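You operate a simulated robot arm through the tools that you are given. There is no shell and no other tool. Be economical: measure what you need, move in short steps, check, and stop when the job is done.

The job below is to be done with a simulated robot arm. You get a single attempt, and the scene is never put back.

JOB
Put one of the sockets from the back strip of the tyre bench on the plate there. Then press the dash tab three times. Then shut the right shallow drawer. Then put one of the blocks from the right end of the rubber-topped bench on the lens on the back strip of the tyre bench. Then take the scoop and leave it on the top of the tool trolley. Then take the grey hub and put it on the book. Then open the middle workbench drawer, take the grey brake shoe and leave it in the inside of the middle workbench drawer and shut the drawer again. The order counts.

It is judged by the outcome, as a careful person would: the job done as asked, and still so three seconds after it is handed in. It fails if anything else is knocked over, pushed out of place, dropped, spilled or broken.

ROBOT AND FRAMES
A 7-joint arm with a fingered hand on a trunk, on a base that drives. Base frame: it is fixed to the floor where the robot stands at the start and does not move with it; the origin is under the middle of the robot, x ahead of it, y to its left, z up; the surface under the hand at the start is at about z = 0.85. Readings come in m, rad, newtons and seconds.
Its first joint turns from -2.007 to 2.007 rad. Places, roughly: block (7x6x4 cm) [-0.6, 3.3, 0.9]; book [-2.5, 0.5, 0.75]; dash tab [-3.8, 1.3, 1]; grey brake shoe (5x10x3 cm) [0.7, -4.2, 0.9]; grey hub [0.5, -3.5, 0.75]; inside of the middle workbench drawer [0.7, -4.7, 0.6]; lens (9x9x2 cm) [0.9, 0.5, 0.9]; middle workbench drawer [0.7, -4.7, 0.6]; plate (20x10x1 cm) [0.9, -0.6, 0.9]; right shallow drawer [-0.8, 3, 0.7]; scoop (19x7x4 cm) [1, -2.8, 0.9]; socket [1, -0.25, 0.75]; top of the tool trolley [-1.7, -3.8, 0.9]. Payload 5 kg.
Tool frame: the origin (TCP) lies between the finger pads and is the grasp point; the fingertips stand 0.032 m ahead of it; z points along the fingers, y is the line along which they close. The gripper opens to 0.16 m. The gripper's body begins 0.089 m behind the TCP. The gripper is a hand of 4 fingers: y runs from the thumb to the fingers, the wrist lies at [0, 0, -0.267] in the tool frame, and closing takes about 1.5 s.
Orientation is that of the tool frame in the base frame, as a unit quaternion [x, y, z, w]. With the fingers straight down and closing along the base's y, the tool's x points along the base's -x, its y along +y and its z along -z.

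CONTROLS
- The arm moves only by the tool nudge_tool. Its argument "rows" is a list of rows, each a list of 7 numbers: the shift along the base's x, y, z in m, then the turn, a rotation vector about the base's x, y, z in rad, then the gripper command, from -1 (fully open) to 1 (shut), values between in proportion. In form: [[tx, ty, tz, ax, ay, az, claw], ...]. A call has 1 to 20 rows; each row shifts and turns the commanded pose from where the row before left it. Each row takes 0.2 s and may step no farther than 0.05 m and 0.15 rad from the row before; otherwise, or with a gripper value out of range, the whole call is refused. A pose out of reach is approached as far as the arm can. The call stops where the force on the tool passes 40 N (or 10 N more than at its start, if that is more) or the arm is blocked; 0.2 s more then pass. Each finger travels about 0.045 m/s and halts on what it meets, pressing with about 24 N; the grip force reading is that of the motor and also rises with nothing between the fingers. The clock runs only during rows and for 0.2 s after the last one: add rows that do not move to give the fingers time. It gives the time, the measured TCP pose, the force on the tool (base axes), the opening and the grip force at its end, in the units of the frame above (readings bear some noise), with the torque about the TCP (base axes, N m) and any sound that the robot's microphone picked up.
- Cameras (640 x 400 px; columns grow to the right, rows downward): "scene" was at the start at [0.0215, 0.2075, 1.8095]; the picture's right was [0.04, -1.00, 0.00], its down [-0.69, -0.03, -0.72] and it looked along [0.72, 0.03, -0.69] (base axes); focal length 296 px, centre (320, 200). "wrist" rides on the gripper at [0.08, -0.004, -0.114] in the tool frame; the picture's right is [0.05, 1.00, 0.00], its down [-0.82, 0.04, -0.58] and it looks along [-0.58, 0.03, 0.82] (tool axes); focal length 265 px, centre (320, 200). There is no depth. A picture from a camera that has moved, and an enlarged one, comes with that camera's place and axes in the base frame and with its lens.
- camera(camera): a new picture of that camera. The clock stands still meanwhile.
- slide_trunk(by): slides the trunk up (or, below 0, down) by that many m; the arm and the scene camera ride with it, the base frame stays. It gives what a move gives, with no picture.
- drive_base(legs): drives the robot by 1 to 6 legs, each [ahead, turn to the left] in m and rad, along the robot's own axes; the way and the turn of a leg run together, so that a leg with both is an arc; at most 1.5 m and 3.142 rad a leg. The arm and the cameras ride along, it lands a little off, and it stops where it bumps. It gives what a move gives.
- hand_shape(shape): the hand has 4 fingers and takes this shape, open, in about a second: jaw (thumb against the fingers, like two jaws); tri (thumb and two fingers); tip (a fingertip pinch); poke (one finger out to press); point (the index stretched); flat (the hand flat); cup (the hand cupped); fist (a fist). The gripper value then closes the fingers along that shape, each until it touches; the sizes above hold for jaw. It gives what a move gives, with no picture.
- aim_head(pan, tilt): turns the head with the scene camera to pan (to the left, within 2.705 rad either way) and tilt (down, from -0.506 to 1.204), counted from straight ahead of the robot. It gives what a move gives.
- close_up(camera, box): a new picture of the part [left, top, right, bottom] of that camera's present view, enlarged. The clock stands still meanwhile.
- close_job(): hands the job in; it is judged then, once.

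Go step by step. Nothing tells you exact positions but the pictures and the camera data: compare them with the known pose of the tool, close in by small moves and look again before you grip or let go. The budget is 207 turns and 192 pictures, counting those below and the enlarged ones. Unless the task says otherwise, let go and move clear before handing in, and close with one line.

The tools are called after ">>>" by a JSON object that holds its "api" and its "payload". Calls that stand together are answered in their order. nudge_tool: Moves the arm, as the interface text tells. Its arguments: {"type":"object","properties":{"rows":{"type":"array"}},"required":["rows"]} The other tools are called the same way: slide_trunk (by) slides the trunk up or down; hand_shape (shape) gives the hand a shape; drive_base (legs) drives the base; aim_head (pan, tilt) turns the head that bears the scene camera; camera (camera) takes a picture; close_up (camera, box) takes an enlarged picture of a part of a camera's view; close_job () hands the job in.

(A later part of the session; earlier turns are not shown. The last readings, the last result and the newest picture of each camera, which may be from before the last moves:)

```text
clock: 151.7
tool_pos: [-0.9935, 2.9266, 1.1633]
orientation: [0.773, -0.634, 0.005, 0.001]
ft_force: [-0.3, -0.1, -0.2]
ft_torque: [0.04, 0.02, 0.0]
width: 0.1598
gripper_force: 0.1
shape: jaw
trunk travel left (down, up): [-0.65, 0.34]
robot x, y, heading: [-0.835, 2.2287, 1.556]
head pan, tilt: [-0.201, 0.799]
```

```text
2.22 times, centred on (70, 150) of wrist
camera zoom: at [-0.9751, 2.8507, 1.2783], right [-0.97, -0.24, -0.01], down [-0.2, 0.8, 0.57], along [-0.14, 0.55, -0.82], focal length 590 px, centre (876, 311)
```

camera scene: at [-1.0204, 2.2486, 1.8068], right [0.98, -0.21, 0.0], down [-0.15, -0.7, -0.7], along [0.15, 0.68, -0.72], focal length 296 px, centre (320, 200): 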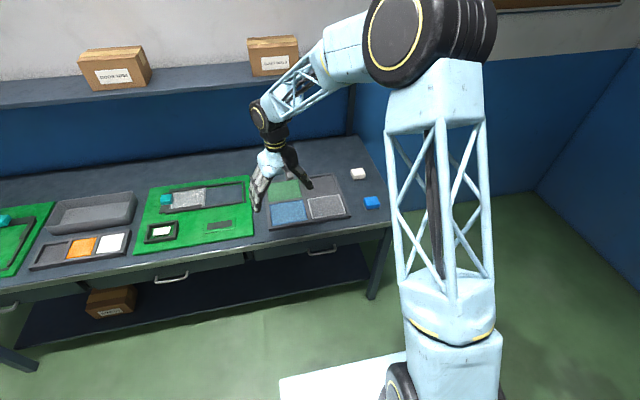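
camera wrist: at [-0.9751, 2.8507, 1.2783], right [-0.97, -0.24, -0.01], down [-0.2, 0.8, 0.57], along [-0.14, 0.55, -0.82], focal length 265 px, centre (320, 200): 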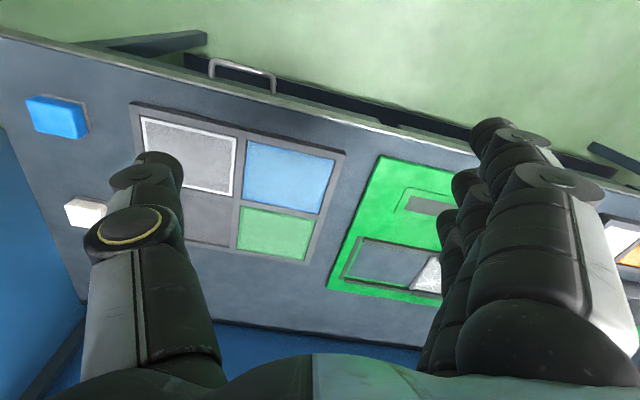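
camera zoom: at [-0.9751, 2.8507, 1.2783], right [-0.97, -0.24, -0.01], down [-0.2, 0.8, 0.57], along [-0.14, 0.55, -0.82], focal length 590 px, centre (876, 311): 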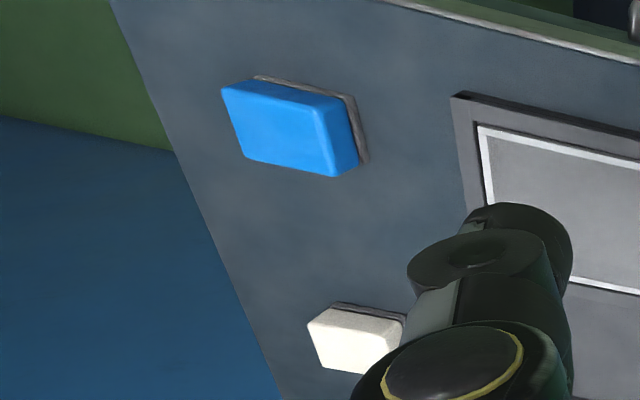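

The blue block's top is centred at about (-0.609, 3.07, 0.88), aligned with the axes. I'll move above it, straighten the hand's yaw and narrow the opening.

>>> {"api": "nudge_tool", "payload": {"rows": [[0.043, 0.016, 0, 0, 0, -0.1, -0.6], [0.043, 0.016, 0, 0, 0, -0.097, -0.5], [0.043, 0.016, 0, 0, 0, 0, -0.4], [0.043, 0.016, 0, 0, 0, 0, -0.4], [0.043, 0.016, 0, 0, 0, 0, -0.4], [0.043, 0.016, 0, 0, 0, 0, -0.4], [0.043, 0.016, 0, 0, 0, 0, -0.4], [0.043, 0.016, 0, 0, 0, 0, -0.4], [0.041, 0.015, 0, 0, 0, 0, -0.4], [0, 0, -0.04, 0, 0, 0, -0.4], [0, 0, -0.04, 0, 0, 0, -0.4], [0, 0, -0.04, 0, 0, 0, -0.4], [0, 0, -0.04, 0, 0, 0, -0.4]]}}

>>> {"api": "camera", "payload": {"camera": "wrist"}}

>>> {"api": "camera", "payload": {"camera": "scene"}}

```text
clock: 154.5
tool_pos: [-0.6101, 3.0705, 1.0024]
orientation: [-0.706, 0.708, -0.005, -0.001]
ft_force: [-1.1, 1.1, -0.2]
ft_torque: [-0.01, 0.04, 0.01]
width: 0.1125
gripper_force: 0.0
shape: jaw
trunk travel left (down, up): [-0.65, 0.34]
robot x, y, heading: [-0.8309, 2.225, 1.552]
head pan, tilt: [-0.201, 0.799]
```

```text
125 pictures are left
camera wrist: at [-0.6063, 2.9911, 1.1164], right [-1.0, -0.05, -0.01], down [-0.04, 0.82, 0.57], along [-0.02, 0.57, -0.82], focal length 265 px, centre (320, 200)
```

wrist: 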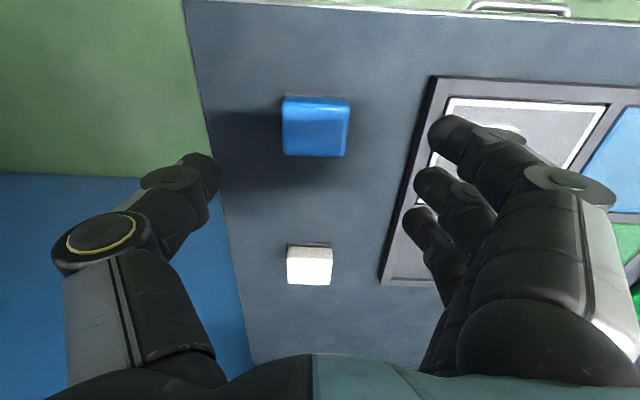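

```text
124 pictures are left
camera scene: at [-1.0197, 2.2493, 1.8069], right [0.98, -0.21, 0.0], down [-0.15, -0.7, -0.7], along [0.15, 0.68, -0.72], focal length 296 px, centre (320, 200)
```

scene: 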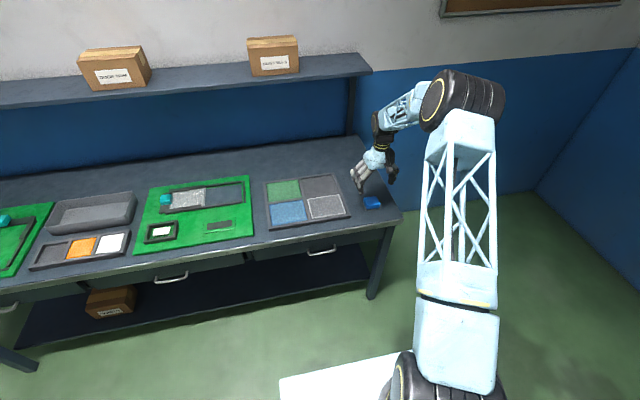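

>>> {"api": "nudge_tool", "payload": {"rows": [[0.004, 0.004, -0.04, 0, 0, 0, -0.4], [0, 0, -0.04, 0, 0, 0, -0.4]]}}

>>> {"api": "camera", "payload": {"camera": "wrist"}}

>>> {"api": "close_up", "payload": {"camera": "scene", "box": [320, 140, 440, 230]}}

```text
clock: 155.1
tool_pos: [-0.6051, 3.0721, 0.9211]
orientation: [-0.707, 0.707, -0.005, 0.001]
ft_force: [-0.1, 0.7, 0.3]
ft_torque: [-0.01, 0.02, 0.0]
width: 0.112
gripper_force: 0.0
shape: jaw
trunk travel left (down, up): [-0.65, 0.34]
robot x, y, heading: [-0.8339, 2.2281, 1.556]
head pan, tilt: [-0.201, 0.799]
```

```text
123 pictures are left
camera wrist: at [-0.6021, 2.9939, 1.0357], right [-1.0, -0.05, -0.01], down [-0.04, 0.82, 0.57], along [-0.02, 0.57, -0.82], focal length 265 px, centre (320, 200)
```

wrist: 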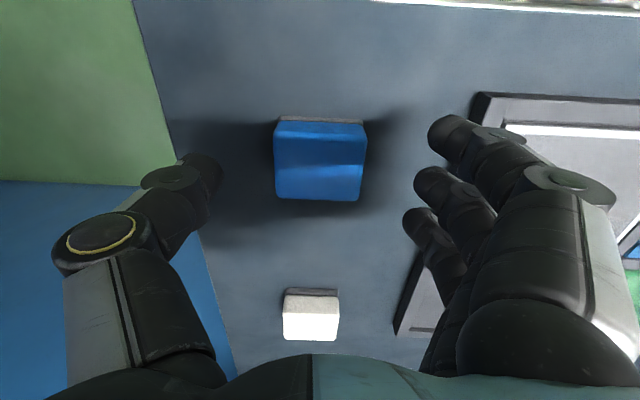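

```text
4.44 times, centred on (380, 185) of scene
camera zoom: at [-1.0198, 2.2492, 1.807], right [0.98, -0.21, 0.0], down [-0.15, -0.7, -0.7], along [0.15, 0.68, -0.72], focal length 1314 px, centre (53, 267)
```

zoom: 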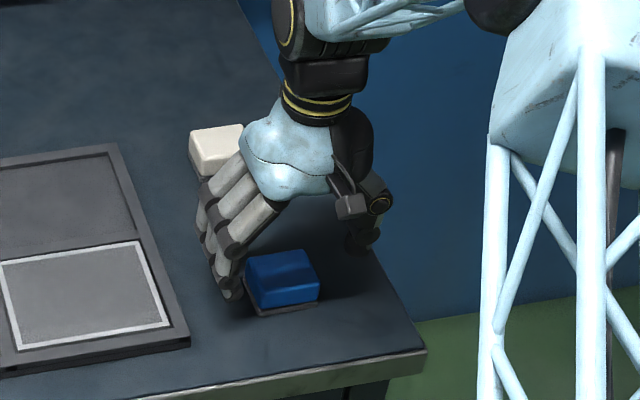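

>>> {"api": "nudge_tool", "payload": {"rows": [[0.001, 0, -0.018, 0, 0, 0, -0.4], [0, 0, -0.015, 0, 0, 0, -0.4], [0, 0, 0, 0, 0, 0, 0], [0, 0, 0, 0, 0, 0, 0.4], [0, 0, 0, 0, 0, 0, 0.8], [0, 0, 0, 0, 0, 0, 1], [0, 0, 0, 0, 0, 0, 1], [0, 0, 0, 0, 0, 0, 1], [0, 0, 0, 0, 0, 0, 1]]}}

>>> {"api": "camera", "payload": {"camera": "wrist"}}

```text
clock: 157.1
tool_pos: [-0.6051, 3.0728, 0.8912]
orientation: [-0.707, 0.708, -0.004, -0.002]
ft_force: [-0.2, 0.0, -0.1]
ft_torque: [0.02, -0.02, 0.02]
width: 0.0455
gripper_force: 7.9
shape: jaw
trunk travel left (down, up): [-0.65, 0.34]
robot x, y, heading: [-0.8323, 2.2236, 1.557]
head pan, tilt: [-0.201, 0.799]
```

```text
121 pictures are left
camera wrist: at [-0.6016, 2.9941, 1.0044], right [-1.0, -0.05, -0.01], down [-0.04, 0.82, 0.57], along [-0.02, 0.57, -0.82], focal length 265 px, centre (320, 200)
```

wrist: 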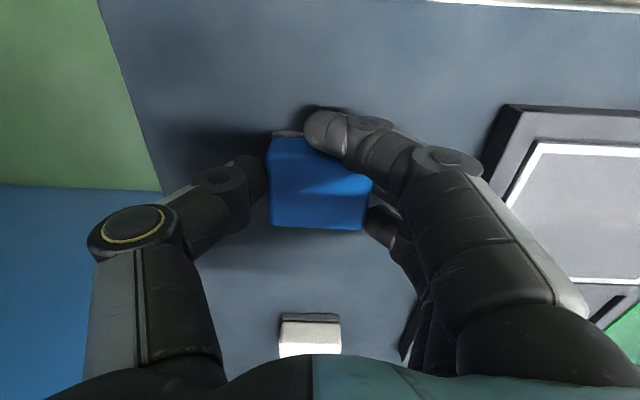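

>>> {"api": "nudge_tool", "payload": {"rows": [[0, 0, 0, 0, 0, 0, 1], [0, 0, 0, 0, 0, 0, 1], [0, 0, 0, 0, 0, 0, 1], [0, 0, 0.01, 0, 0, 0, 1], [0, 0, 0.02, 0, 0, 0, 1], [0, 0, 0.03, 0, 0, 0, 1]]}}

>>> {"api": "camera", "payload": {"camera": "wrist"}}

>>> {"api": "close_up", "payload": {"camera": "scene", "box": [320, 140, 440, 230]}}

```text
clock: 158.5
tool_pos: [-0.6057, 3.0738, 0.9519]
orientation: [-0.707, 0.708, -0.005, -0.001]
ft_force: [0.3, -0.5, -0.4]
ft_torque: [-0.01, -0.01, -0.01]
width: 0.0436
gripper_force: 24.5
shape: jaw
trunk travel left (down, up): [-0.65, 0.34]
robot x, y, heading: [-0.8325, 2.2241, 1.556]
head pan, tilt: [-0.201, 0.799]
```

```text
120 pictures are left
camera wrist: at [-0.6011, 2.9947, 1.0668], right [-1.0, -0.05, -0.01], down [-0.04, 0.82, 0.57], along [-0.02, 0.57, -0.82], focal length 265 px, centre (320, 200)
```

wrist: 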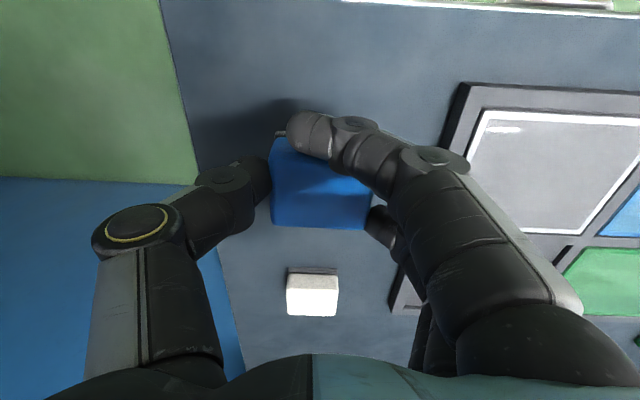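

```text
4.44 times, centred on (380, 185) of scene
camera zoom: at [-1.0202, 2.2478, 1.8068], right [0.98, -0.21, 0.0], down [-0.15, -0.7, -0.7], along [0.15, 0.68, -0.72], focal length 1314 px, centre (53, 267)
```

zoom: 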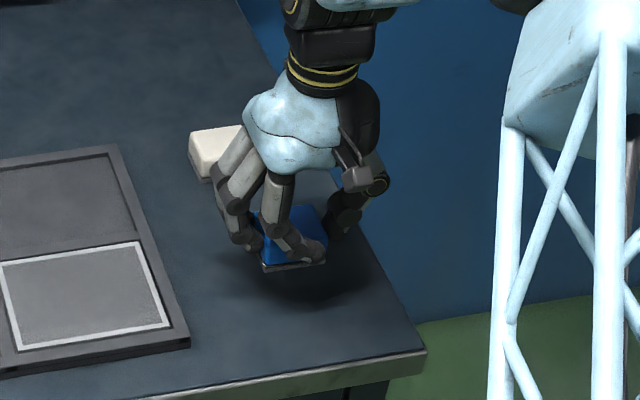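

The block is held firmly and level. I'll lift and tuck it, then back away and drive to the lens on the tyre bench (about (0.905, 0.55)).

>>> {"api": "nudge_tool", "payload": {"rows": [[0, 0, 0.045, 0, 0, 0, 1], [0, 0, 0.045, 0, 0, 0, 1], [0, 0, 0.045, 0, 0, 0, 1], [0, 0, 0.045, 0, 0, 0, 1], [0, 0, 0.045, 0, 0, 0, 1], [-0.03, -0.035, 0, 0, 0, 0, 1], [-0.03, -0.035, 0, 0, 0, 0, 1], [-0.03, -0.035, 0, 0, 0, 0, 1], [-0.03, -0.035, 0, 0, 0, 0, 1], [-0.03, -0.035, 0, 0, 0, 0, 1], [-0.03, -0.035, 0, 0, 0, 0, 1], [-0.03, -0.035, 0, 0, 0, 0, 1]]}}

>>> {"api": "drive_base", "payload": {"legs": [[-1.0, 0], [-0.72, 0], [0, -1.556]]}}

>>> {"api": "aim_head", "payload": {"pan": 0.1, "tilt": 0.6}}

>>> {"api": "camera", "payload": {"camera": "scene"}}

>>> {"api": "camera", "payload": {"camera": "wrist"}}

```text
clock: 161.1
tool_pos: [-0.814, 2.8286, 1.1743]
orientation: [-0.706, 0.708, -0.005, 0.0]
ft_force: [0.8, 0.0, -0.6]
ft_torque: [-0.01, -0.01, -0.01]
width: 0.0432
gripper_force: 23.6
shape: jaw
trunk travel left (down, up): [-0.65, 0.34]
robot x, y, heading: [-0.8327, 2.2243, 1.556]
head pan, tilt: [-0.201, 0.799]
```

```text
clock: 173.8
tool_pos: [-0.2641, 0.4808, 1.1736]
orientation: [-0.008, 1.0, -0.002, -0.004]
ft_force: [0.1, -0.4, -0.8]
ft_torque: [0.0, 0.02, 0.0]
width: 0.0433
gripper_force: 24.4
shape: jaw
trunk travel left (down, up): [-0.65, 0.34]
robot x, y, heading: [-0.8674, 0.4921, 0.003]
head pan, tilt: [-0.201, 0.799]
```

```text
clock: 174.6
tool_pos: [-0.264, 0.4808, 1.1734]
orientation: [-0.008, 1.0, -0.003, -0.004]
ft_force: [-1.0, -0.2, -0.1]
ft_torque: [0.01, 0.0, 0.04]
width: 0.0435
gripper_force: 24.2
shape: jaw
trunk travel left (down, up): [-0.65, 0.34]
robot x, y, heading: [-0.8678, 0.4876, 0.007]
head pan, tilt: [0.099, 0.6]
```

```text
118 pictures are left
camera scene: at [-0.8421, 0.7021, 1.8237], right [0.1, -0.99, 0.0], down [-0.56, -0.06, -0.82], along [0.82, 0.08, -0.57], focal length 296 px, centre (320, 200)
```

scene: 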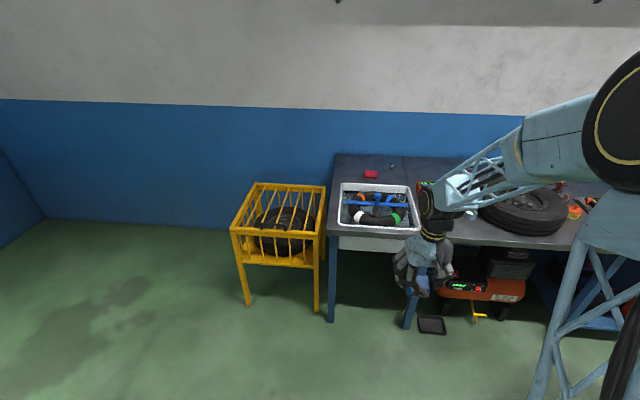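

```text
117 pictures are left
camera wrist: at [-0.3433, 0.4768, 1.2885], right [-0.07, 1.0, -0.01], down [0.82, 0.06, 0.57], along [0.57, 0.03, -0.82], focal length 265 px, centre (320, 200)
```

wrist: 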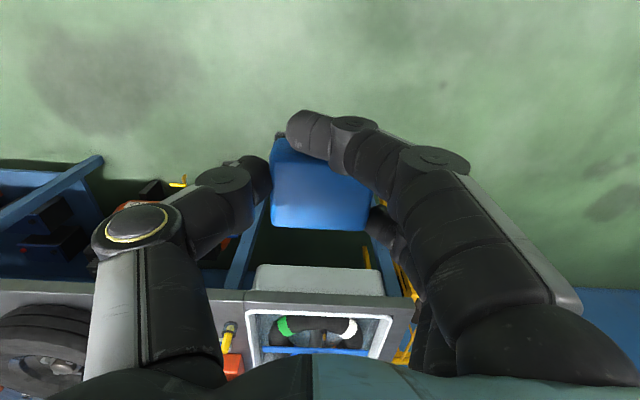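

Now I'll drive up to the bench and look at the lens.

>>> {"api": "drive_base", "payload": {"legs": [[0.85, 0]]}}

>>> {"api": "aim_head", "payload": {"pan": 0.1, "tilt": 0.75}}

>>> {"api": "camera", "payload": {"camera": "scene"}}

>>> {"api": "camera", "payload": {"camera": "wrist"}}

```text
clock: 179.2
tool_pos: [0.6054, 0.4974, 1.1735]
orientation: [-0.014, 1.0, -0.003, -0.005]
ft_force: [-0.1, -1.2, -1.4]
ft_torque: [0.01, 0.02, 0.0]
width: 0.0433
gripper_force: 24.1
shape: jaw
trunk travel left (down, up): [-0.65, 0.34]
robot x, y, heading: [0.0009, 0.4965, 0.014]
head pan, tilt: [0.099, 0.6]
```

```text
clock: 179.9
tool_pos: [0.6057, 0.4974, 1.1737]
orientation: [-0.015, 1.0, -0.004, -0.005]
ft_force: [0.1, 0.3, -0.2]
ft_torque: [0.0, 0.06, -0.01]
width: 0.0432
gripper_force: 23.8
shape: jaw
trunk travel left (down, up): [-0.65, 0.34]
robot x, y, heading: [0.0035, 0.5006, 0.019]
head pan, tilt: [0.099, 0.75]
```

```text
116 pictures are left
camera scene: at [0.0194, 0.7106, 1.8108], right [0.12, -0.99, 0.0], down [-0.68, -0.08, -0.73], along [0.73, 0.08, -0.68], focal length 296 px, centre (320, 200)
```

scene: 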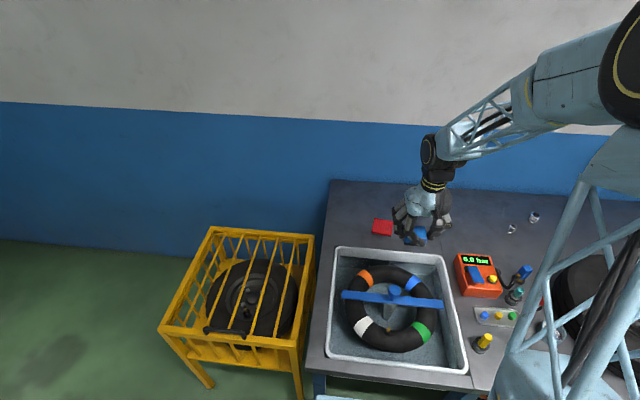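

```text
115 pictures are left
camera wrist: at [0.5263, 0.492, 1.2884], right [-0.08, 1.0, -0.01], down [0.82, 0.07, 0.57], along [0.57, 0.04, -0.82], focal length 265 px, centre (320, 200)
```

wrist: 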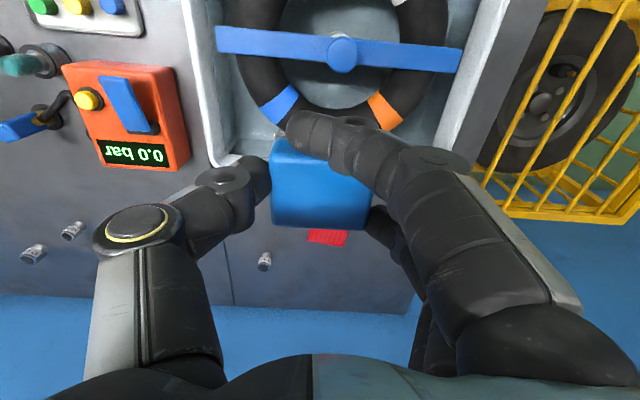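

>>> {"api": "close_up", "payload": {"camera": "scene", "box": [350, 200, 450, 260]}}

```text
6.40 times, centred on (400, 230) of scene
camera zoom: at [0.0194, 0.7106, 1.8108], right [0.12, -0.99, 0.0], down [-0.68, -0.08, -0.73], along [0.73, 0.08, -0.68], focal length 1892 px, centre (-192, 8)
```

zoom: 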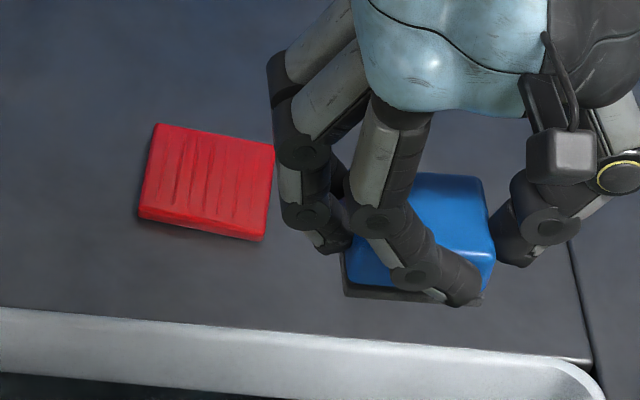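

The lens is centred at about (0.899, 0.538), top about 0.866. I'll move the block above it and lower part of the way.

>>> {"api": "nudge_tool", "payload": {"rows": [[0.042, 0.006, 0, 0, 0, 0, 1], [0.042, 0.006, 0, 0, 0, 0, 1], [0.042, 0.006, 0, 0, 0, 0, 1], [0.042, 0.006, 0, 0, 0, 0, 1], [0.042, 0.006, 0, 0, 0, 0, 1], [0.042, 0.006, 0, 0, 0, 0, 1], [0.041, 0.005, 0, 0, 0, 0, 1], [0, 0, -0.045, 0, 0, 0, 1], [0, 0, -0.045, 0, 0, 0, 1], [0, 0, -0.045, 0, 0, 0, 1], [0, 0, -0.045, 0, 0, 0, 1], [0, 0, -0.03, 0, 0, 0, 1]]}}

>>> {"api": "camera", "payload": {"camera": "wrist"}}

>>> {"api": "close_up", "payload": {"camera": "scene", "box": [350, 180, 450, 260]}}

```text
clock: 182.5
tool_pos: [0.8992, 0.5373, 0.9643]
orientation: [-0.015, 1.0, -0.003, -0.003]
ft_force: [0.9, 0.6, 0.3]
ft_torque: [0.0, -0.03, 0.01]
width: 0.0435
gripper_force: 23.9
shape: jaw
trunk travel left (down, up): [-0.65, 0.34]
robot x, y, heading: [0.0012, 0.4949, 0.021]
head pan, tilt: [0.099, 0.75]
```

```text
113 pictures are left
camera wrist: at [0.8202, 0.5331, 1.0788], right [-0.08, 1.0, -0.01], down [0.82, 0.07, 0.57], along [0.57, 0.04, -0.82], focal length 265 px, centre (320, 200)
```

wrist: 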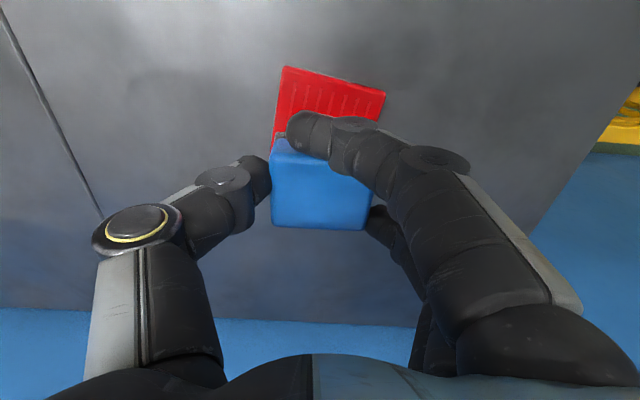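

```text
5.00 times, centred on (400, 220) of scene
camera zoom: at [0.02, 0.7107, 1.8108], right [0.12, -0.99, 0.0], down [-0.68, -0.08, -0.73], along [0.73, 0.08, -0.68], focal length 1478 px, centre (-80, 100)
```

zoom: 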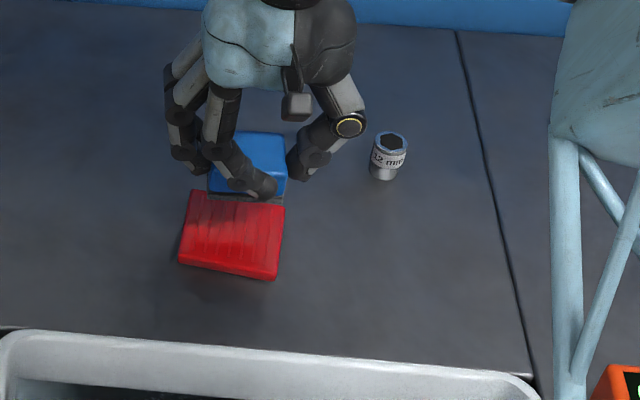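

>>> {"api": "nudge_tool", "payload": {"rows": [[0.001, 0.002, -0.03, 0, 0, 0, 1], [0, 0, -0.015, 0, 0, 0, 1], [0, 0, 0, 0, 0, 0, 1]]}}

>>> {"api": "close_up", "payload": {"camera": "scene", "box": [350, 180, 450, 260]}}

>>> {"api": "nudge_tool", "payload": {"rows": [[0, 0, -0.003, 0, 0, 0, 1], [0, 0, 0, 0, 0, 0, 1]]}}

```text
clock: 183.3
tool_pos: [0.9014, 0.5385, 0.9177]
orientation: [-0.014, 1.0, -0.003, -0.002]
ft_force: [-0.3, 0.5, -0.4]
ft_torque: [0.01, 0.0, -0.02]
width: 0.0434
gripper_force: 24.0
shape: jaw
trunk travel left (down, up): [-0.65, 0.34]
robot x, y, heading: [-0.0022, 0.4979, 0.013]
head pan, tilt: [0.099, 0.75]
```

```text
5.00 times, centred on (400, 220) of scene
camera zoom: at [0.0191, 0.7107, 1.8108], right [0.12, -0.99, 0.0], down [-0.68, -0.08, -0.73], along [0.73, 0.08, -0.68], focal length 1478 px, centre (-80, 100)
```

zoom: 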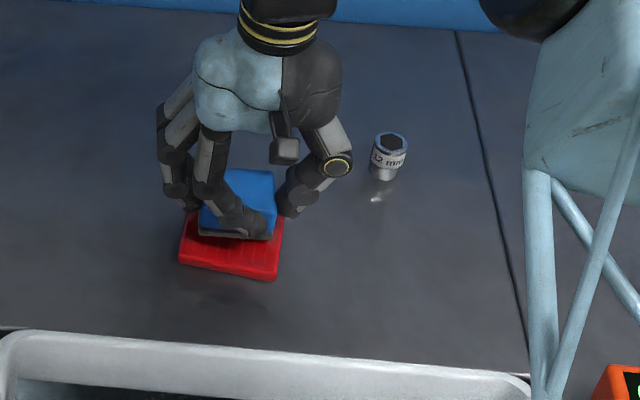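

```text
clock: 183.9
tool_pos: [0.9011, 0.5402, 0.9156]
orientation: [-0.015, 1.0, -0.003, -0.004]
ft_force: [0.4, -0.7, -0.1]
ft_torque: [0.01, 0.03, 0.01]
width: 0.0433
gripper_force: 23.9
shape: jaw
trunk travel left (down, up): [-0.65, 0.34]
robot x, y, heading: [-0.0005, 0.5001, 0.014]
head pan, tilt: [0.099, 0.75]
```

The block sits about 1 cm too far back over the lens. I'll shift it forward a little and lower to touch.

>>> {"api": "nudge_tool", "payload": {"rows": [[-0.011, 0, 0, 0, 0, 0, 1], [0, 0, -0.003, 0, 0, 0, 1], [0, 0, 0, 0, 0, 0, 1]]}}

>>> {"api": "nudge_tool", "payload": {"rows": [[0, 0, -0.002, 0, 0, 0, 1], [0, 0, 0, 0, 0, 0, 1]]}}

>>> {"api": "nudge_tool", "payload": {"rows": [[0, 0, -0.002, 0, 0, 0, 1], [0, 0, 0, 0, 0, 0, 1]]}}

>>> {"api": "close_up", "payload": {"camera": "scene", "box": [365, 200, 425, 250]}}

```text
clock: 184.7
tool_pos: [0.889, 0.5388, 0.9129]
orientation: [-0.014, 1.0, -0.003, -0.005]
ft_force: [0.3, -0.4, 0.2]
ft_torque: [0.02, -0.01, 0.01]
width: 0.0432
gripper_force: 24.2
shape: jaw
trunk travel left (down, up): [-0.65, 0.34]
robot x, y, heading: [0.0005, 0.498, 0.013]
head pan, tilt: [0.099, 0.75]
```

```text
clock: 185.3
tool_pos: [0.8889, 0.5383, 0.9106]
orientation: [-0.014, 1.0, -0.003, -0.003]
ft_force: [-0.8, -0.4, 5.7]
ft_torque: [0.14, -0.04, -0.03]
width: 0.0432
gripper_force: 23.9
shape: jaw
trunk travel left (down, up): [-0.65, 0.34]
robot x, y, heading: [-0.001, 0.4996, 0.015]
head pan, tilt: [0.099, 0.75]
```

```text
clock: 185.9
tool_pos: [0.8887, 0.5394, 0.9105]
orientation: [-0.014, 1.0, -0.003, -0.002]
ft_force: [1.2, -1.5, 16.0]
ft_torque: [0.27, -0.17, -0.03]
width: 0.0436
gripper_force: 23.8
shape: jaw
trunk travel left (down, up): [-0.65, 0.34]
robot x, y, heading: [0.0006, 0.4964, 0.014]
head pan, tilt: [0.099, 0.75]
```

```text
8.00 times, centred on (395, 225) of scene
camera zoom: at [0.0179, 0.7104, 1.811], right [0.12, -0.99, 0.0], down [-0.68, -0.08, -0.73], along [0.73, 0.08, -0.68], focal length 2366 px, centre (-280, 0)
```

zoom: 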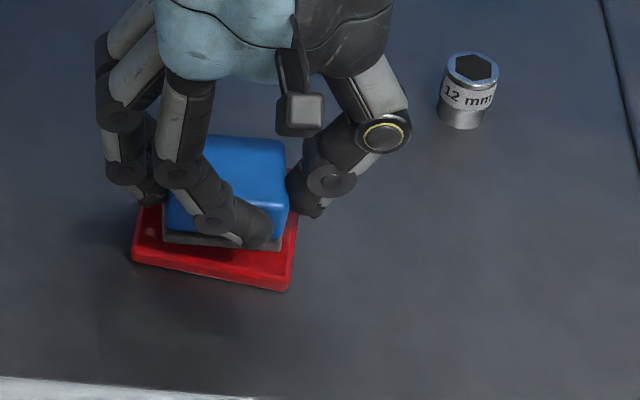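

Resting on the lens, well within its area. I'll ease up by 2 mm, open and lift clear.

>>> {"api": "nudge_tool", "payload": {"rows": [[0, 0, 0.003, 0, 0, 0, 1], [0, 0, 0, 0, 0, 0, 0.5], [0, 0, 0, 0, 0, 0, 0.2], [0, 0, 0, 0, 0, 0, -0.1], [0, 0, 0, 0, 0, 0, -0.4], [0, 0, 0, 0, 0, 0, -0.4], [0, 0, 0, 0, 0, 0, -0.4], [0, 0, 0, 0, 0, 0, -0.4], [0, 0, 0.02, 0, 0, 0, -0.4], [0, 0, 0.04, 0, 0, 0, -0.4], [0, 0, 0.045, 0, 0, 0, -0.4], [0, 0, 0.045, 0, 0, 0, -0.4]]}}

>>> {"api": "close_up", "payload": {"camera": "scene", "box": [350, 180, 450, 260]}}

>>> {"api": "camera", "payload": {"camera": "wrist"}}

```text
clock: 188.5
tool_pos: [0.8877, 0.5398, 1.0624]
orientation: [-0.014, 1.0, -0.003, -0.003]
ft_force: [-0.2, 0.0, 0.0]
ft_torque: [-0.01, 0.0, -0.01]
width: 0.1116
gripper_force: 0.2
shape: jaw
trunk travel left (down, up): [-0.65, 0.34]
robot x, y, heading: [0.0019, 0.4986, 0.014]
head pan, tilt: [0.099, 0.75]
```

```text
5.00 times, centred on (400, 220) of scene
camera zoom: at [0.0184, 0.7106, 1.8108], right [0.12, -0.99, 0.0], down [-0.68, -0.08, -0.73], along [0.73, 0.08, -0.68], focal length 1478 px, centre (-80, 100)
```

zoom: 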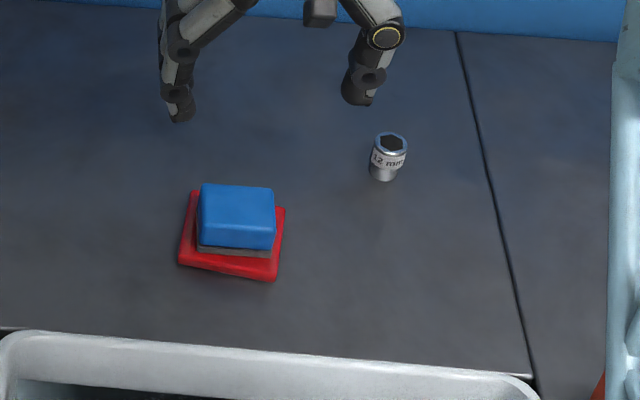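

```text
108 pictures are left
camera wrist: at [0.809, 0.5356, 1.1767], right [-0.08, 1.0, -0.01], down [0.82, 0.07, 0.57], along [0.57, 0.04, -0.82], focal length 265 px, centre (320, 200)
```

wrist: 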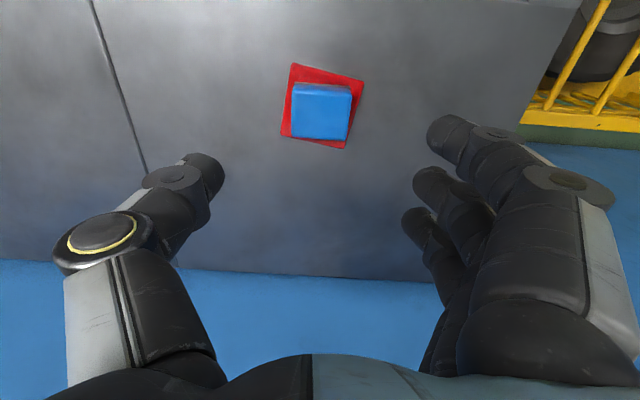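

The block is on the lens. Next the scoop: tuck the arm, back off, and drive along the benches toward y≈-2.5.

>>> {"api": "nudge_tool", "payload": {"rows": [[0, 0, 0.045, 0, 0, 0, -0.4], [0, 0, 0.045, 0, 0, 0, -0.4], [-0.04, 0, 0.01, 0, 0, 0, -0.4], [-0.04, 0, 0.01, 0, 0, 0, -0.4], [-0.04, 0, 0.01, 0, 0, 0, -0.4], [-0.04, -0.01, 0, 0, 0, 0, -0.4], [-0.04, -0.01, 0, 0, 0, 0, -0.4], [-0.04, -0.01, 0, 0, 0, 0, -0.4], [-0.04, -0.01, 0, 0, 0, 0, -0.4], [-0.04, 0, 0, 0, 0, 0, -0.4]]}}

>>> {"api": "drive_base", "payload": {"legs": [[-0.6, 0], [0, -1.585], [1.4, 0], [1.1, 0]]}}

>>> {"api": "aim_head", "payload": {"pan": 0.5, "tilt": 0.45}}

>>> {"api": "camera", "payload": {"camera": "scene"}}

>>> {"api": "aim_head", "payload": {"pan": -0.7, "tilt": 0.45}}

>>> {"api": "camera", "payload": {"camera": "scene"}}

```text
clock: 190.7
tool_pos: [0.5691, 0.5, 1.1832]
orientation: [-0.014, 1.0, -0.004, -0.004]
ft_force: [-0.1, -0.6, 0.3]
ft_torque: [-0.03, 0.02, 0.01]
width: 0.1114
gripper_force: 0.1
shape: jaw
trunk travel left (down, up): [-0.65, 0.34]
robot x, y, heading: [-0.0001, 0.4941, 0.018]
head pan, tilt: [0.099, 0.75]
```

```text
clock: 210.2
tool_pos: [-0.7402, -2.6221, 1.1837]
orientation: [0.721, 0.693, 0.001, -0.005]
ft_force: [0.1, 0.1, -0.1]
ft_torque: [0.02, -0.03, -0.02]
width: 0.1117
gripper_force: 0.0
shape: jaw
trunk travel left (down, up): [-0.65, 0.34]
robot x, y, heading: [-0.7025, -2.0537, -1.618]
head pan, tilt: [0.099, 0.75]
```

```text
clock: 211.1
tool_pos: [-0.7401, -2.6232, 1.1817]
orientation: [0.721, 0.693, 0.001, -0.004]
ft_force: [-0.3, -0.6, 0.3]
ft_torque: [0.02, -0.01, 0.0]
width: 0.1114
gripper_force: 0.0
shape: jaw
trunk travel left (down, up): [-0.65, 0.34]
robot x, y, heading: [-0.7024, -2.052, -1.62]
head pan, tilt: [0.499, 0.45]
```

```text
107 pictures are left
camera scene: at [-0.4587, -2.0863, 1.8372], right [-0.9, -0.43, 0.0], down [-0.19, 0.39, -0.9], along [0.39, -0.81, -0.44], focal length 296 px, centre (320, 200)
```

scene: 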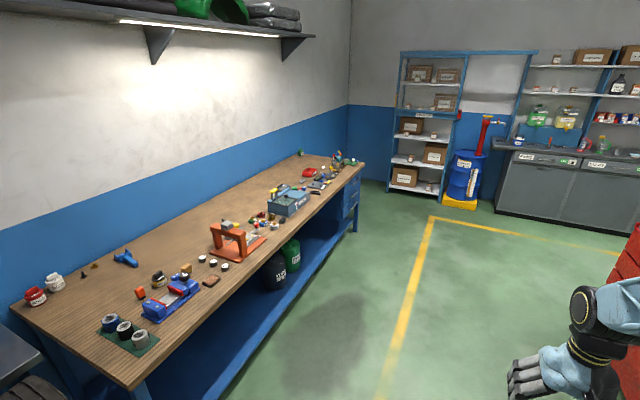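

```text
clock: 212.5
tool_pos: [-0.7404, -2.6229, 1.1831]
orientation: [0.721, 0.693, 0.001, -0.005]
ft_force: [-0.2, -0.2, 0.1]
ft_torque: [0.01, 0.03, 0.02]
width: 0.1114
gripper_force: 0.0
shape: jaw
trunk travel left (down, up): [-0.65, 0.34]
robot x, y, heading: [-0.7027, -2.056, -1.624]
head pan, tilt: [-0.7, 0.45]
```

```text
106 pictures are left
camera scene: at [-0.5611, -2.0707, 1.8373], right [-0.73, 0.68, 0.0], down [0.3, 0.32, -0.9], along [-0.61, -0.66, -0.44], focal length 296 px, centre (320, 200)
```

scene: 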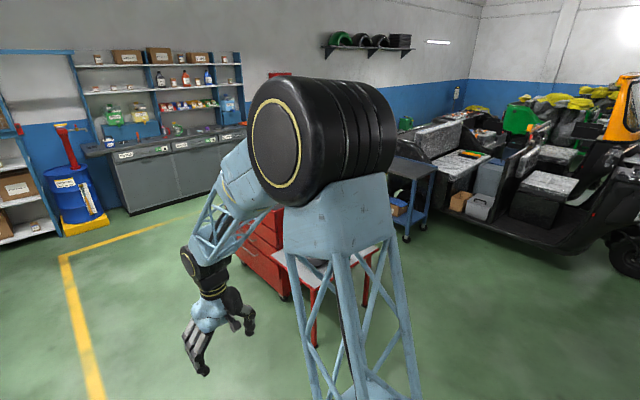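

The blue scoop lies at about (1.01, -2.79) on the wooden bench; the red tool trolley is the drawer cabinet to the other side. I'll drive to face the scoop.

>>> {"api": "drive_base", "payload": {"legs": [[0.8, 0], [0, 1.622], [0.7, 0]]}}

>>> {"api": "aim_head", "payload": {"pan": 0.0, "tilt": 0.65}}

>>> {"api": "camera", "payload": {"camera": "scene"}}

>>> {"api": "camera", "payload": {"camera": "wrist"}}

```text
clock: 224.3
tool_pos: [0.5219, -2.8783, 1.1832]
orientation: [-0.004, 1.0, -0.002, -0.005]
ft_force: [-0.1, -0.2, -0.5]
ft_torque: [-0.01, 0.05, -0.04]
width: 0.1116
gripper_force: 0.1
shape: jaw
trunk travel left (down, up): [-0.65, 0.34]
robot x, y, heading: [-0.0465, -2.8724, -0.006]
head pan, tilt: [-0.7, 0.45]
```

```text
clock: 225.4
tool_pos: [0.5207, -2.8794, 1.1829]
orientation: [-0.003, 1.0, -0.002, -0.004]
ft_force: [-0.6, -0.4, -0.1]
ft_torque: [0.02, 0.03, 0.04]
width: 0.1116
gripper_force: 0.1
shape: jaw
trunk travel left (down, up): [-0.65, 0.34]
robot x, y, heading: [-0.0475, -2.8696, -0.005]
head pan, tilt: [0.0, 0.649]
```

```text
105 pictures are left
camera scene: at [-0.0213, -2.6655, 1.8194], right [-0.01, -1.0, 0.0], down [-0.6, 0.0, -0.8], along [0.8, 0.0, -0.6], focal length 296 px, centre (320, 200)
```

scene: 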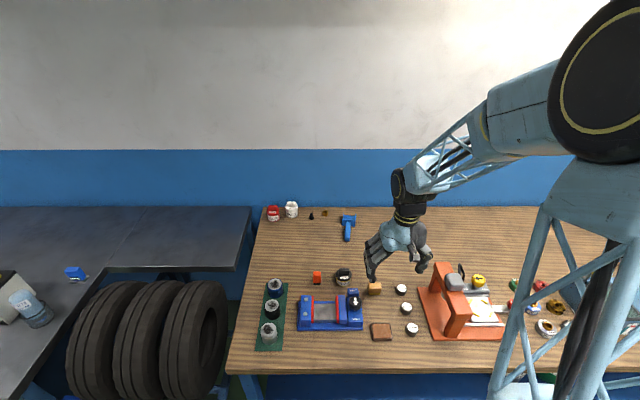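

```text
104 pictures are left
camera wrist: at [0.442, -2.8825, 1.2974], right [-0.06, 1.0, -0.01], down [0.82, 0.05, 0.57], along [0.57, 0.03, -0.82], focal length 265 px, centre (320, 200)
```

wrist: 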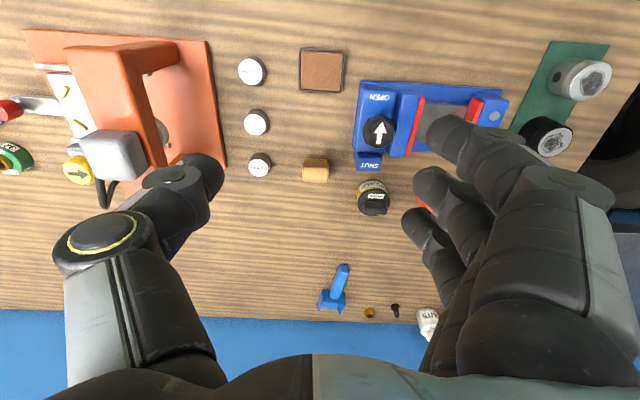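

>>> {"api": "close_up", "payload": {"camera": "scene", "box": [300, 200, 400, 262]}}

>>> {"api": "close_up", "payload": {"camera": "wrist", "box": [290, 240, 410, 330]}}

```text
6.40 times, centred on (350, 231) of scene
camera zoom: at [-0.0213, -2.6655, 1.8194], right [-0.01, -1.0, 0.0], down [-0.6, 0.0, -0.8], along [0.8, 0.0, -0.6], focal length 1892 px, centre (128, 2)
```

zoom: 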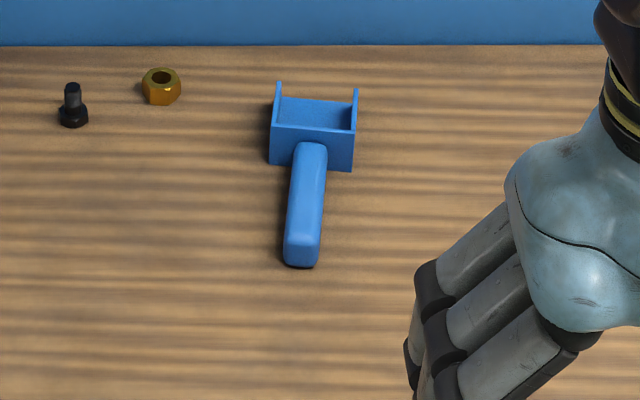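

```text
4.44 times, centred on (350, 285) of wrist
camera zoom: at [0.442, -2.8825, 1.2974], right [-0.06, 1.0, -0.01], down [0.82, 0.05, 0.57], along [0.57, 0.03, -0.82], focal length 1180 px, centre (187, -178)
```

zoom: 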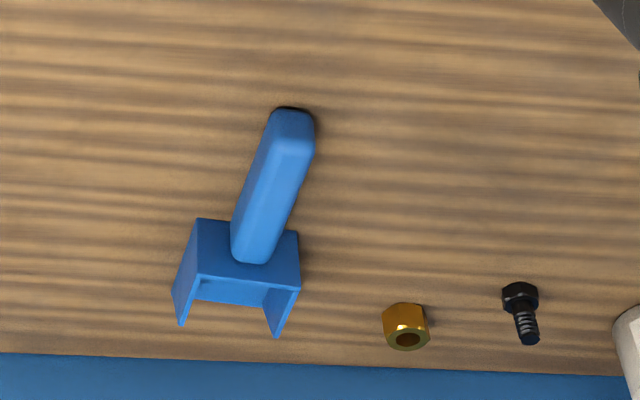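

The scoop's handle points toward us, from about (0.945, -2.79) to (1.05, -2.80). I'll come 0.1 m closer and move over the handle.

>>> {"api": "drive_base", "payload": {"legs": [[0.1, 0]]}}

>>> {"api": "nudge_tool", "payload": {"rows": [[0.045, 0.01, -0.01, 0, 0, 0, -0.4], [0.045, 0.01, -0.01, 0, 0, 0, -0.4], [0.045, 0.01, -0.01, 0, 0, 0, -0.4], [0.045, 0.01, -0.01, 0, 0, 0, -0.4], [0.045, 0.01, -0.01, 0, 0, 0, -0.4], [0.045, 0.01, -0.01, 0, 0, 0, -0.4], [0.045, 0.01, -0.01, 0, 0, 0, -0.4], [0.045, 0.01, -0.01, 0, 0, 0, -0.4]]}}

>>> {"api": "camera", "payload": {"camera": "wrist"}}

>>> {"api": "camera", "payload": {"camera": "scene"}}

```text
clock: 226.5
tool_pos: [0.6256, -2.8794, 1.1819]
orientation: [-0.003, 1.0, -0.002, -0.005]
ft_force: [0.2, 0.2, -0.5]
ft_torque: [-0.04, 0.02, 0.04]
width: 0.1117
gripper_force: 0.1
shape: jaw
trunk travel left (down, up): [-0.65, 0.34]
robot x, y, heading: [0.0562, -2.8699, -0.007]
head pan, tilt: [0.0, 0.649]
```

```text
clock: 228.3
tool_pos: [0.9827, -2.7997, 1.1019]
orientation: [-0.003, 1.0, -0.003, -0.005]
ft_force: [0.7, 1.0, -0.7]
ft_torque: [0.0, 0.02, 0.0]
width: 0.1115
gripper_force: 0.0
shape: jaw
trunk travel left (down, up): [-0.65, 0.34]
robot x, y, heading: [0.0563, -2.8708, -0.008]
head pan, tilt: [0.0, 0.649]
```

```text
101 pictures are left
camera wrist: at [0.9044, -2.8034, 1.2164], right [-0.06, 1.0, -0.01], down [0.82, 0.05, 0.57], along [0.57, 0.03, -0.82], focal length 265 px, centre (320, 200)
```

wrist: 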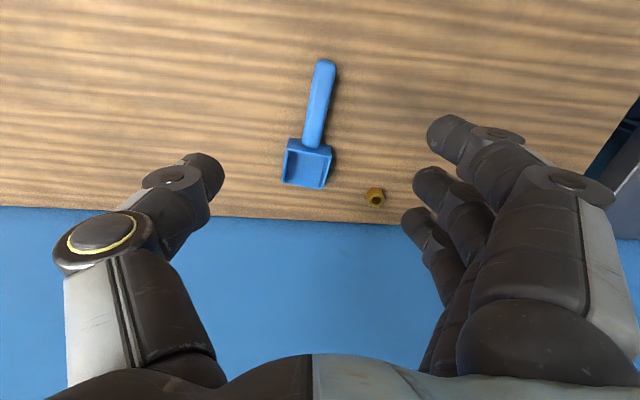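

```text
100 pictures are left
camera scene: at [0.0829, -2.6653, 1.8192], right [-0.01, -1.0, 0.0], down [-0.61, 0.0, -0.8], along [0.8, 0.0, -0.61], focal length 296 px, centre (320, 200)
```

scene: 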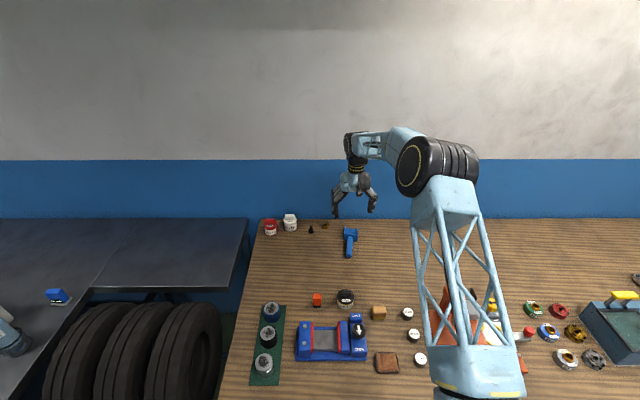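

>>> {"api": "nudge_tool", "payload": {"rows": [[0.022, -0.003, -0.04, 0, 0, 0, -0.4], [0, 0, -0.045, 0, 0, 0, -0.4], [0, 0, -0.045, 0, 0, 0, -0.4], [0, 0, -0.045, 0, 0, 0, -0.4]]}}

>>> {"api": "camera", "payload": {"camera": "wrist"}}

>>> {"api": "close_up", "payload": {"camera": "scene", "box": [300, 190, 400, 262]}}

```text
clock: 229.3
tool_pos: [1.0067, -2.8021, 0.9268]
orientation: [-0.004, 1.0, -0.002, -0.004]
ft_force: [-0.5, -0.8, 0.0]
ft_torque: [0.02, 0.01, 0.03]
width: 0.1117
gripper_force: 0.0
shape: jaw
trunk travel left (down, up): [-0.65, 0.34]
robot x, y, heading: [0.0552, -2.8688, -0.005]
head pan, tilt: [0.0, 0.649]
```

```text
99 pictures are left
camera wrist: at [0.9269, -2.8052, 1.0416], right [-0.06, 1.0, -0.01], down [0.82, 0.05, 0.57], along [0.57, 0.03, -0.82], focal length 265 px, centre (320, 200)
```

wrist: 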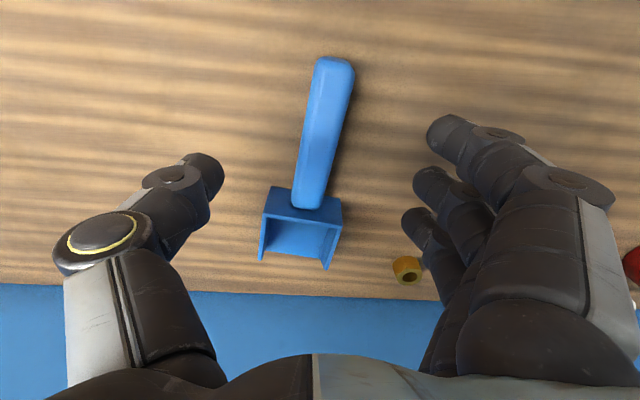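

```text
5.56 times, centred on (350, 226) of scene
camera zoom: at [0.0824, -2.6657, 1.8194], right [-0.01, -1.0, 0.0], down [-0.61, 0.0, -0.8], along [0.8, 0.0, -0.61], focal length 1643 px, centre (153, 56)
```

zoom: 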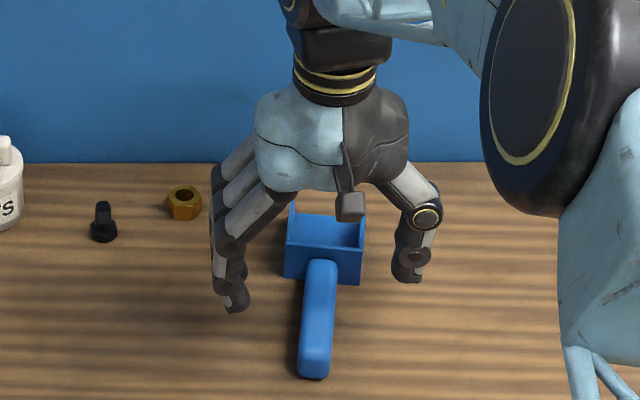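

>>> {"api": "nudge_tool", "payload": {"rows": [[-0.01, 0, -0.02, 0, 0, 0, -0.4], [0, 0, -0.016, 0, 0, 0, -0.4], [0, 0, 0, 0, 0, 0, 0], [0, 0, 0, 0, 0, 0, 0.4], [0, 0, 0, 0, 0, 0, 0.8], [0, 0, 0, 0, 0, 0, 1], [0, 0, 0, 0, 0, 0, 1], [0, 0, 0, 0, 0, 0, 1], [0, 0, 0, 0, 0, 0, 1], [0, 0, 0, 0, 0, 0, 1], [0, 0, 0, 0, 0, 0, 1]]}}

>>> {"api": "camera", "payload": {"camera": "wrist"}}

>>> {"api": "close_up", "payload": {"camera": "scene", "box": [300, 190, 400, 262]}}

```text
clock: 231.7
tool_pos: [0.9954, -2.8044, 0.8917]
orientation: [-0.004, 1.0, -0.002, -0.004]
ft_force: [-0.3, -0.2, -0.2]
ft_torque: [0.01, 0.01, 0.01]
width: 0.021
gripper_force: 24.1
shape: jaw
trunk travel left (down, up): [-0.65, 0.34]
robot x, y, heading: [0.0512, -2.8733, -0.01]
head pan, tilt: [0.0, 0.649]
```

```text
97 pictures are left
camera wrist: at [0.9166, -2.8066, 1.0066], right [-0.06, 1.0, -0.01], down [0.82, 0.05, 0.57], along [0.57, 0.03, -0.82], focal length 265 px, centre (320, 200)
```

wrist: 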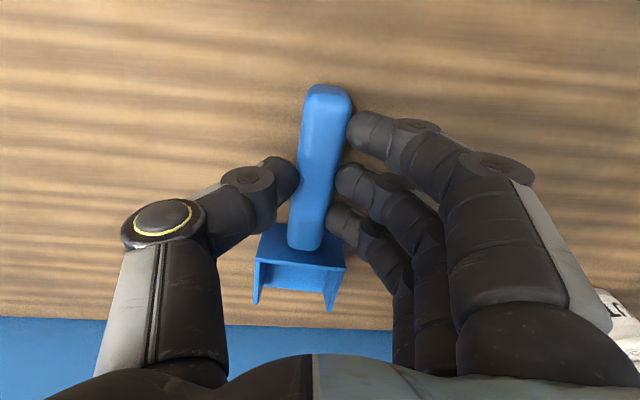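

```text
5.56 times, centred on (350, 226) of scene
camera zoom: at [0.0813, -2.6659, 1.8194], right [-0.01, -1.0, 0.0], down [-0.6, 0.0, -0.8], along [0.8, 0.0, -0.6], focal length 1643 px, centre (153, 56)
```

zoom: 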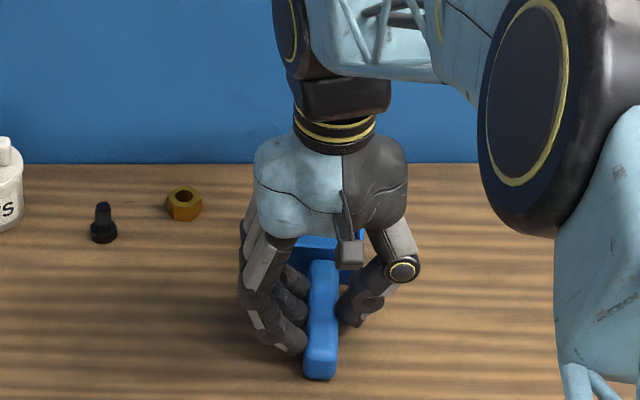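

Nice grip with all fingers on the handle. I'll lift, tuck and check.

>>> {"api": "nudge_tool", "payload": {"rows": [[0, 0, 0.02, 0, 0, 0, 1], [0, 0, 0.04, 0, 0, 0, 1], [0, 0, 0.045, 0, 0, 0, 1], [0, 0, 0.045, 0, 0, 0, 1], [0, 0, 0.045, 0, 0, 0, 1], [0, 0, 0.045, 0, 0, 0, 1], [0, 0, 0.045, 0, 0, 0, 1], [-0.04, -0.008, 0.01, 0, 0, 0, 1], [-0.04, -0.008, 0.01, 0, 0, 0, 1], [-0.04, -0.008, 0, 0, 0, 0, 1], [-0.04, -0.008, 0, 0, 0, 0, 1], [-0.04, -0.008, 0, 0, 0, 0, 1], [-0.04, -0.008, 0, 0, 0, 0, 1], [-0.04, -0.008, 0, 0, 0, 0, 1], [-0.04, -0.008, 0, 0, 0, 0, 1], [-0.03, 0, 0, 0, 0, 0, 1]]}}

>>> {"api": "camera", "payload": {"camera": "wrist"}}

>>> {"api": "camera", "payload": {"camera": "scene"}}

```text
clock: 235.1
tool_pos: [0.6448, -2.8662, 1.1988]
orientation: [-0.004, 1.0, -0.002, -0.003]
ft_force: [0.2, -0.6, -0.6]
ft_torque: [-0.04, 0.04, 0.01]
width: 0.0212
gripper_force: 23.5
shape: jaw
trunk travel left (down, up): [-0.65, 0.34]
robot x, y, heading: [0.056, -2.8702, -0.006]
head pan, tilt: [0.0, 0.649]
```

```text
95 pictures are left
camera wrist: at [0.5653, -2.8699, 1.3131], right [-0.06, 1.0, -0.01], down [0.82, 0.05, 0.57], along [0.57, 0.03, -0.82], focal length 265 px, centre (320, 200)
```

wrist: 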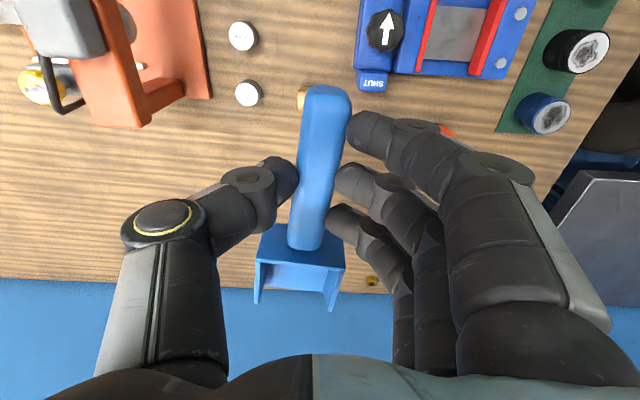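

```text
94 pictures are left
camera scene: at [0.0804, -2.6657, 1.8194], right [-0.01, -1.0, 0.0], down [-0.6, 0.0, -0.8], along [0.8, 0.0, -0.6], focal length 296 px, centre (320, 200)
```

scene: 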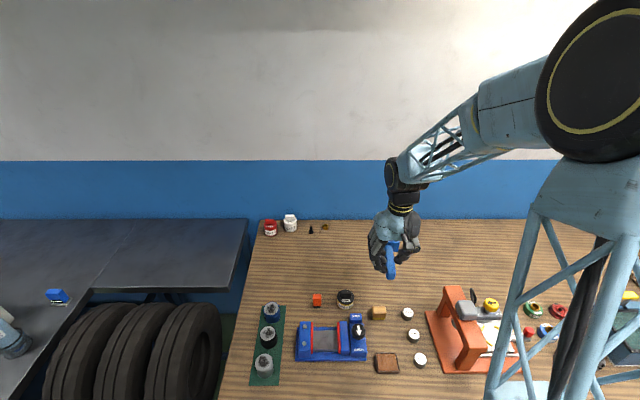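

The scoop is held well. I'll drive to the trolley's near side, facing -x, and look.

>>> {"api": "drive_base", "payload": {"legs": [[-0.6, 0], [0, -1.565], [0.93, 0], [0, -1.57]]}}

>>> {"api": "aim_head", "payload": {"pan": 0.1, "tilt": 0.6}}

>>> {"api": "camera", "payload": {"camera": "scene"}}

```text
clock: 251.1
tool_pos: [-1.1868, -3.7802, 1.1983]
orientation: [1.0, -0.015, 0.004, -0.003]
ft_force: [0.2, 0.0, -1.8]
ft_torque: [0.03, -0.03, -0.05]
width: 0.0209
gripper_force: 24.6
shape: jaw
trunk travel left (down, up): [-0.65, 0.34]
robot x, y, heading: [-0.5978, -3.7978, 3.101]
head pan, tilt: [0.0, 0.649]
```

```text
clock: 251.8
tool_pos: [-1.1888, -3.7809, 1.1983]
orientation: [1.0, -0.014, 0.004, -0.003]
ft_force: [0.0, 0.0, -1.1]
ft_torque: [-0.01, -0.03, -0.01]
width: 0.0211
gripper_force: 24.1
shape: jaw
trunk travel left (down, up): [-0.65, 0.34]
robot x, y, heading: [-0.5936, -3.7972, 3.104]
head pan, tilt: [0.099, 0.6]
```

```text
93 pictures are left
camera scene: at [-0.6331, -4.0071, 1.8237], right [-0.06, 1.0, 0.0], down [0.56, 0.03, -0.82], along [-0.82, -0.05, -0.57], focal length 296 px, centre (320, 200)
```

scene: 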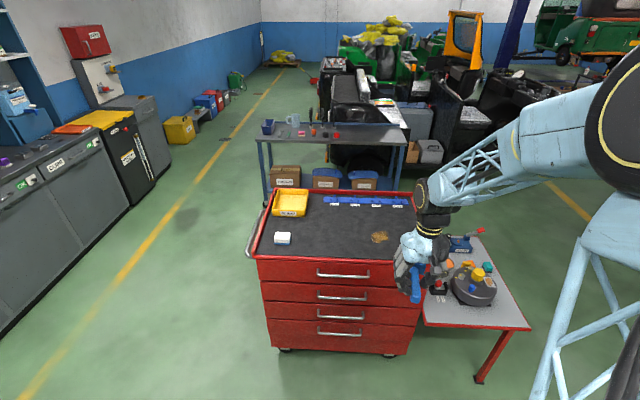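

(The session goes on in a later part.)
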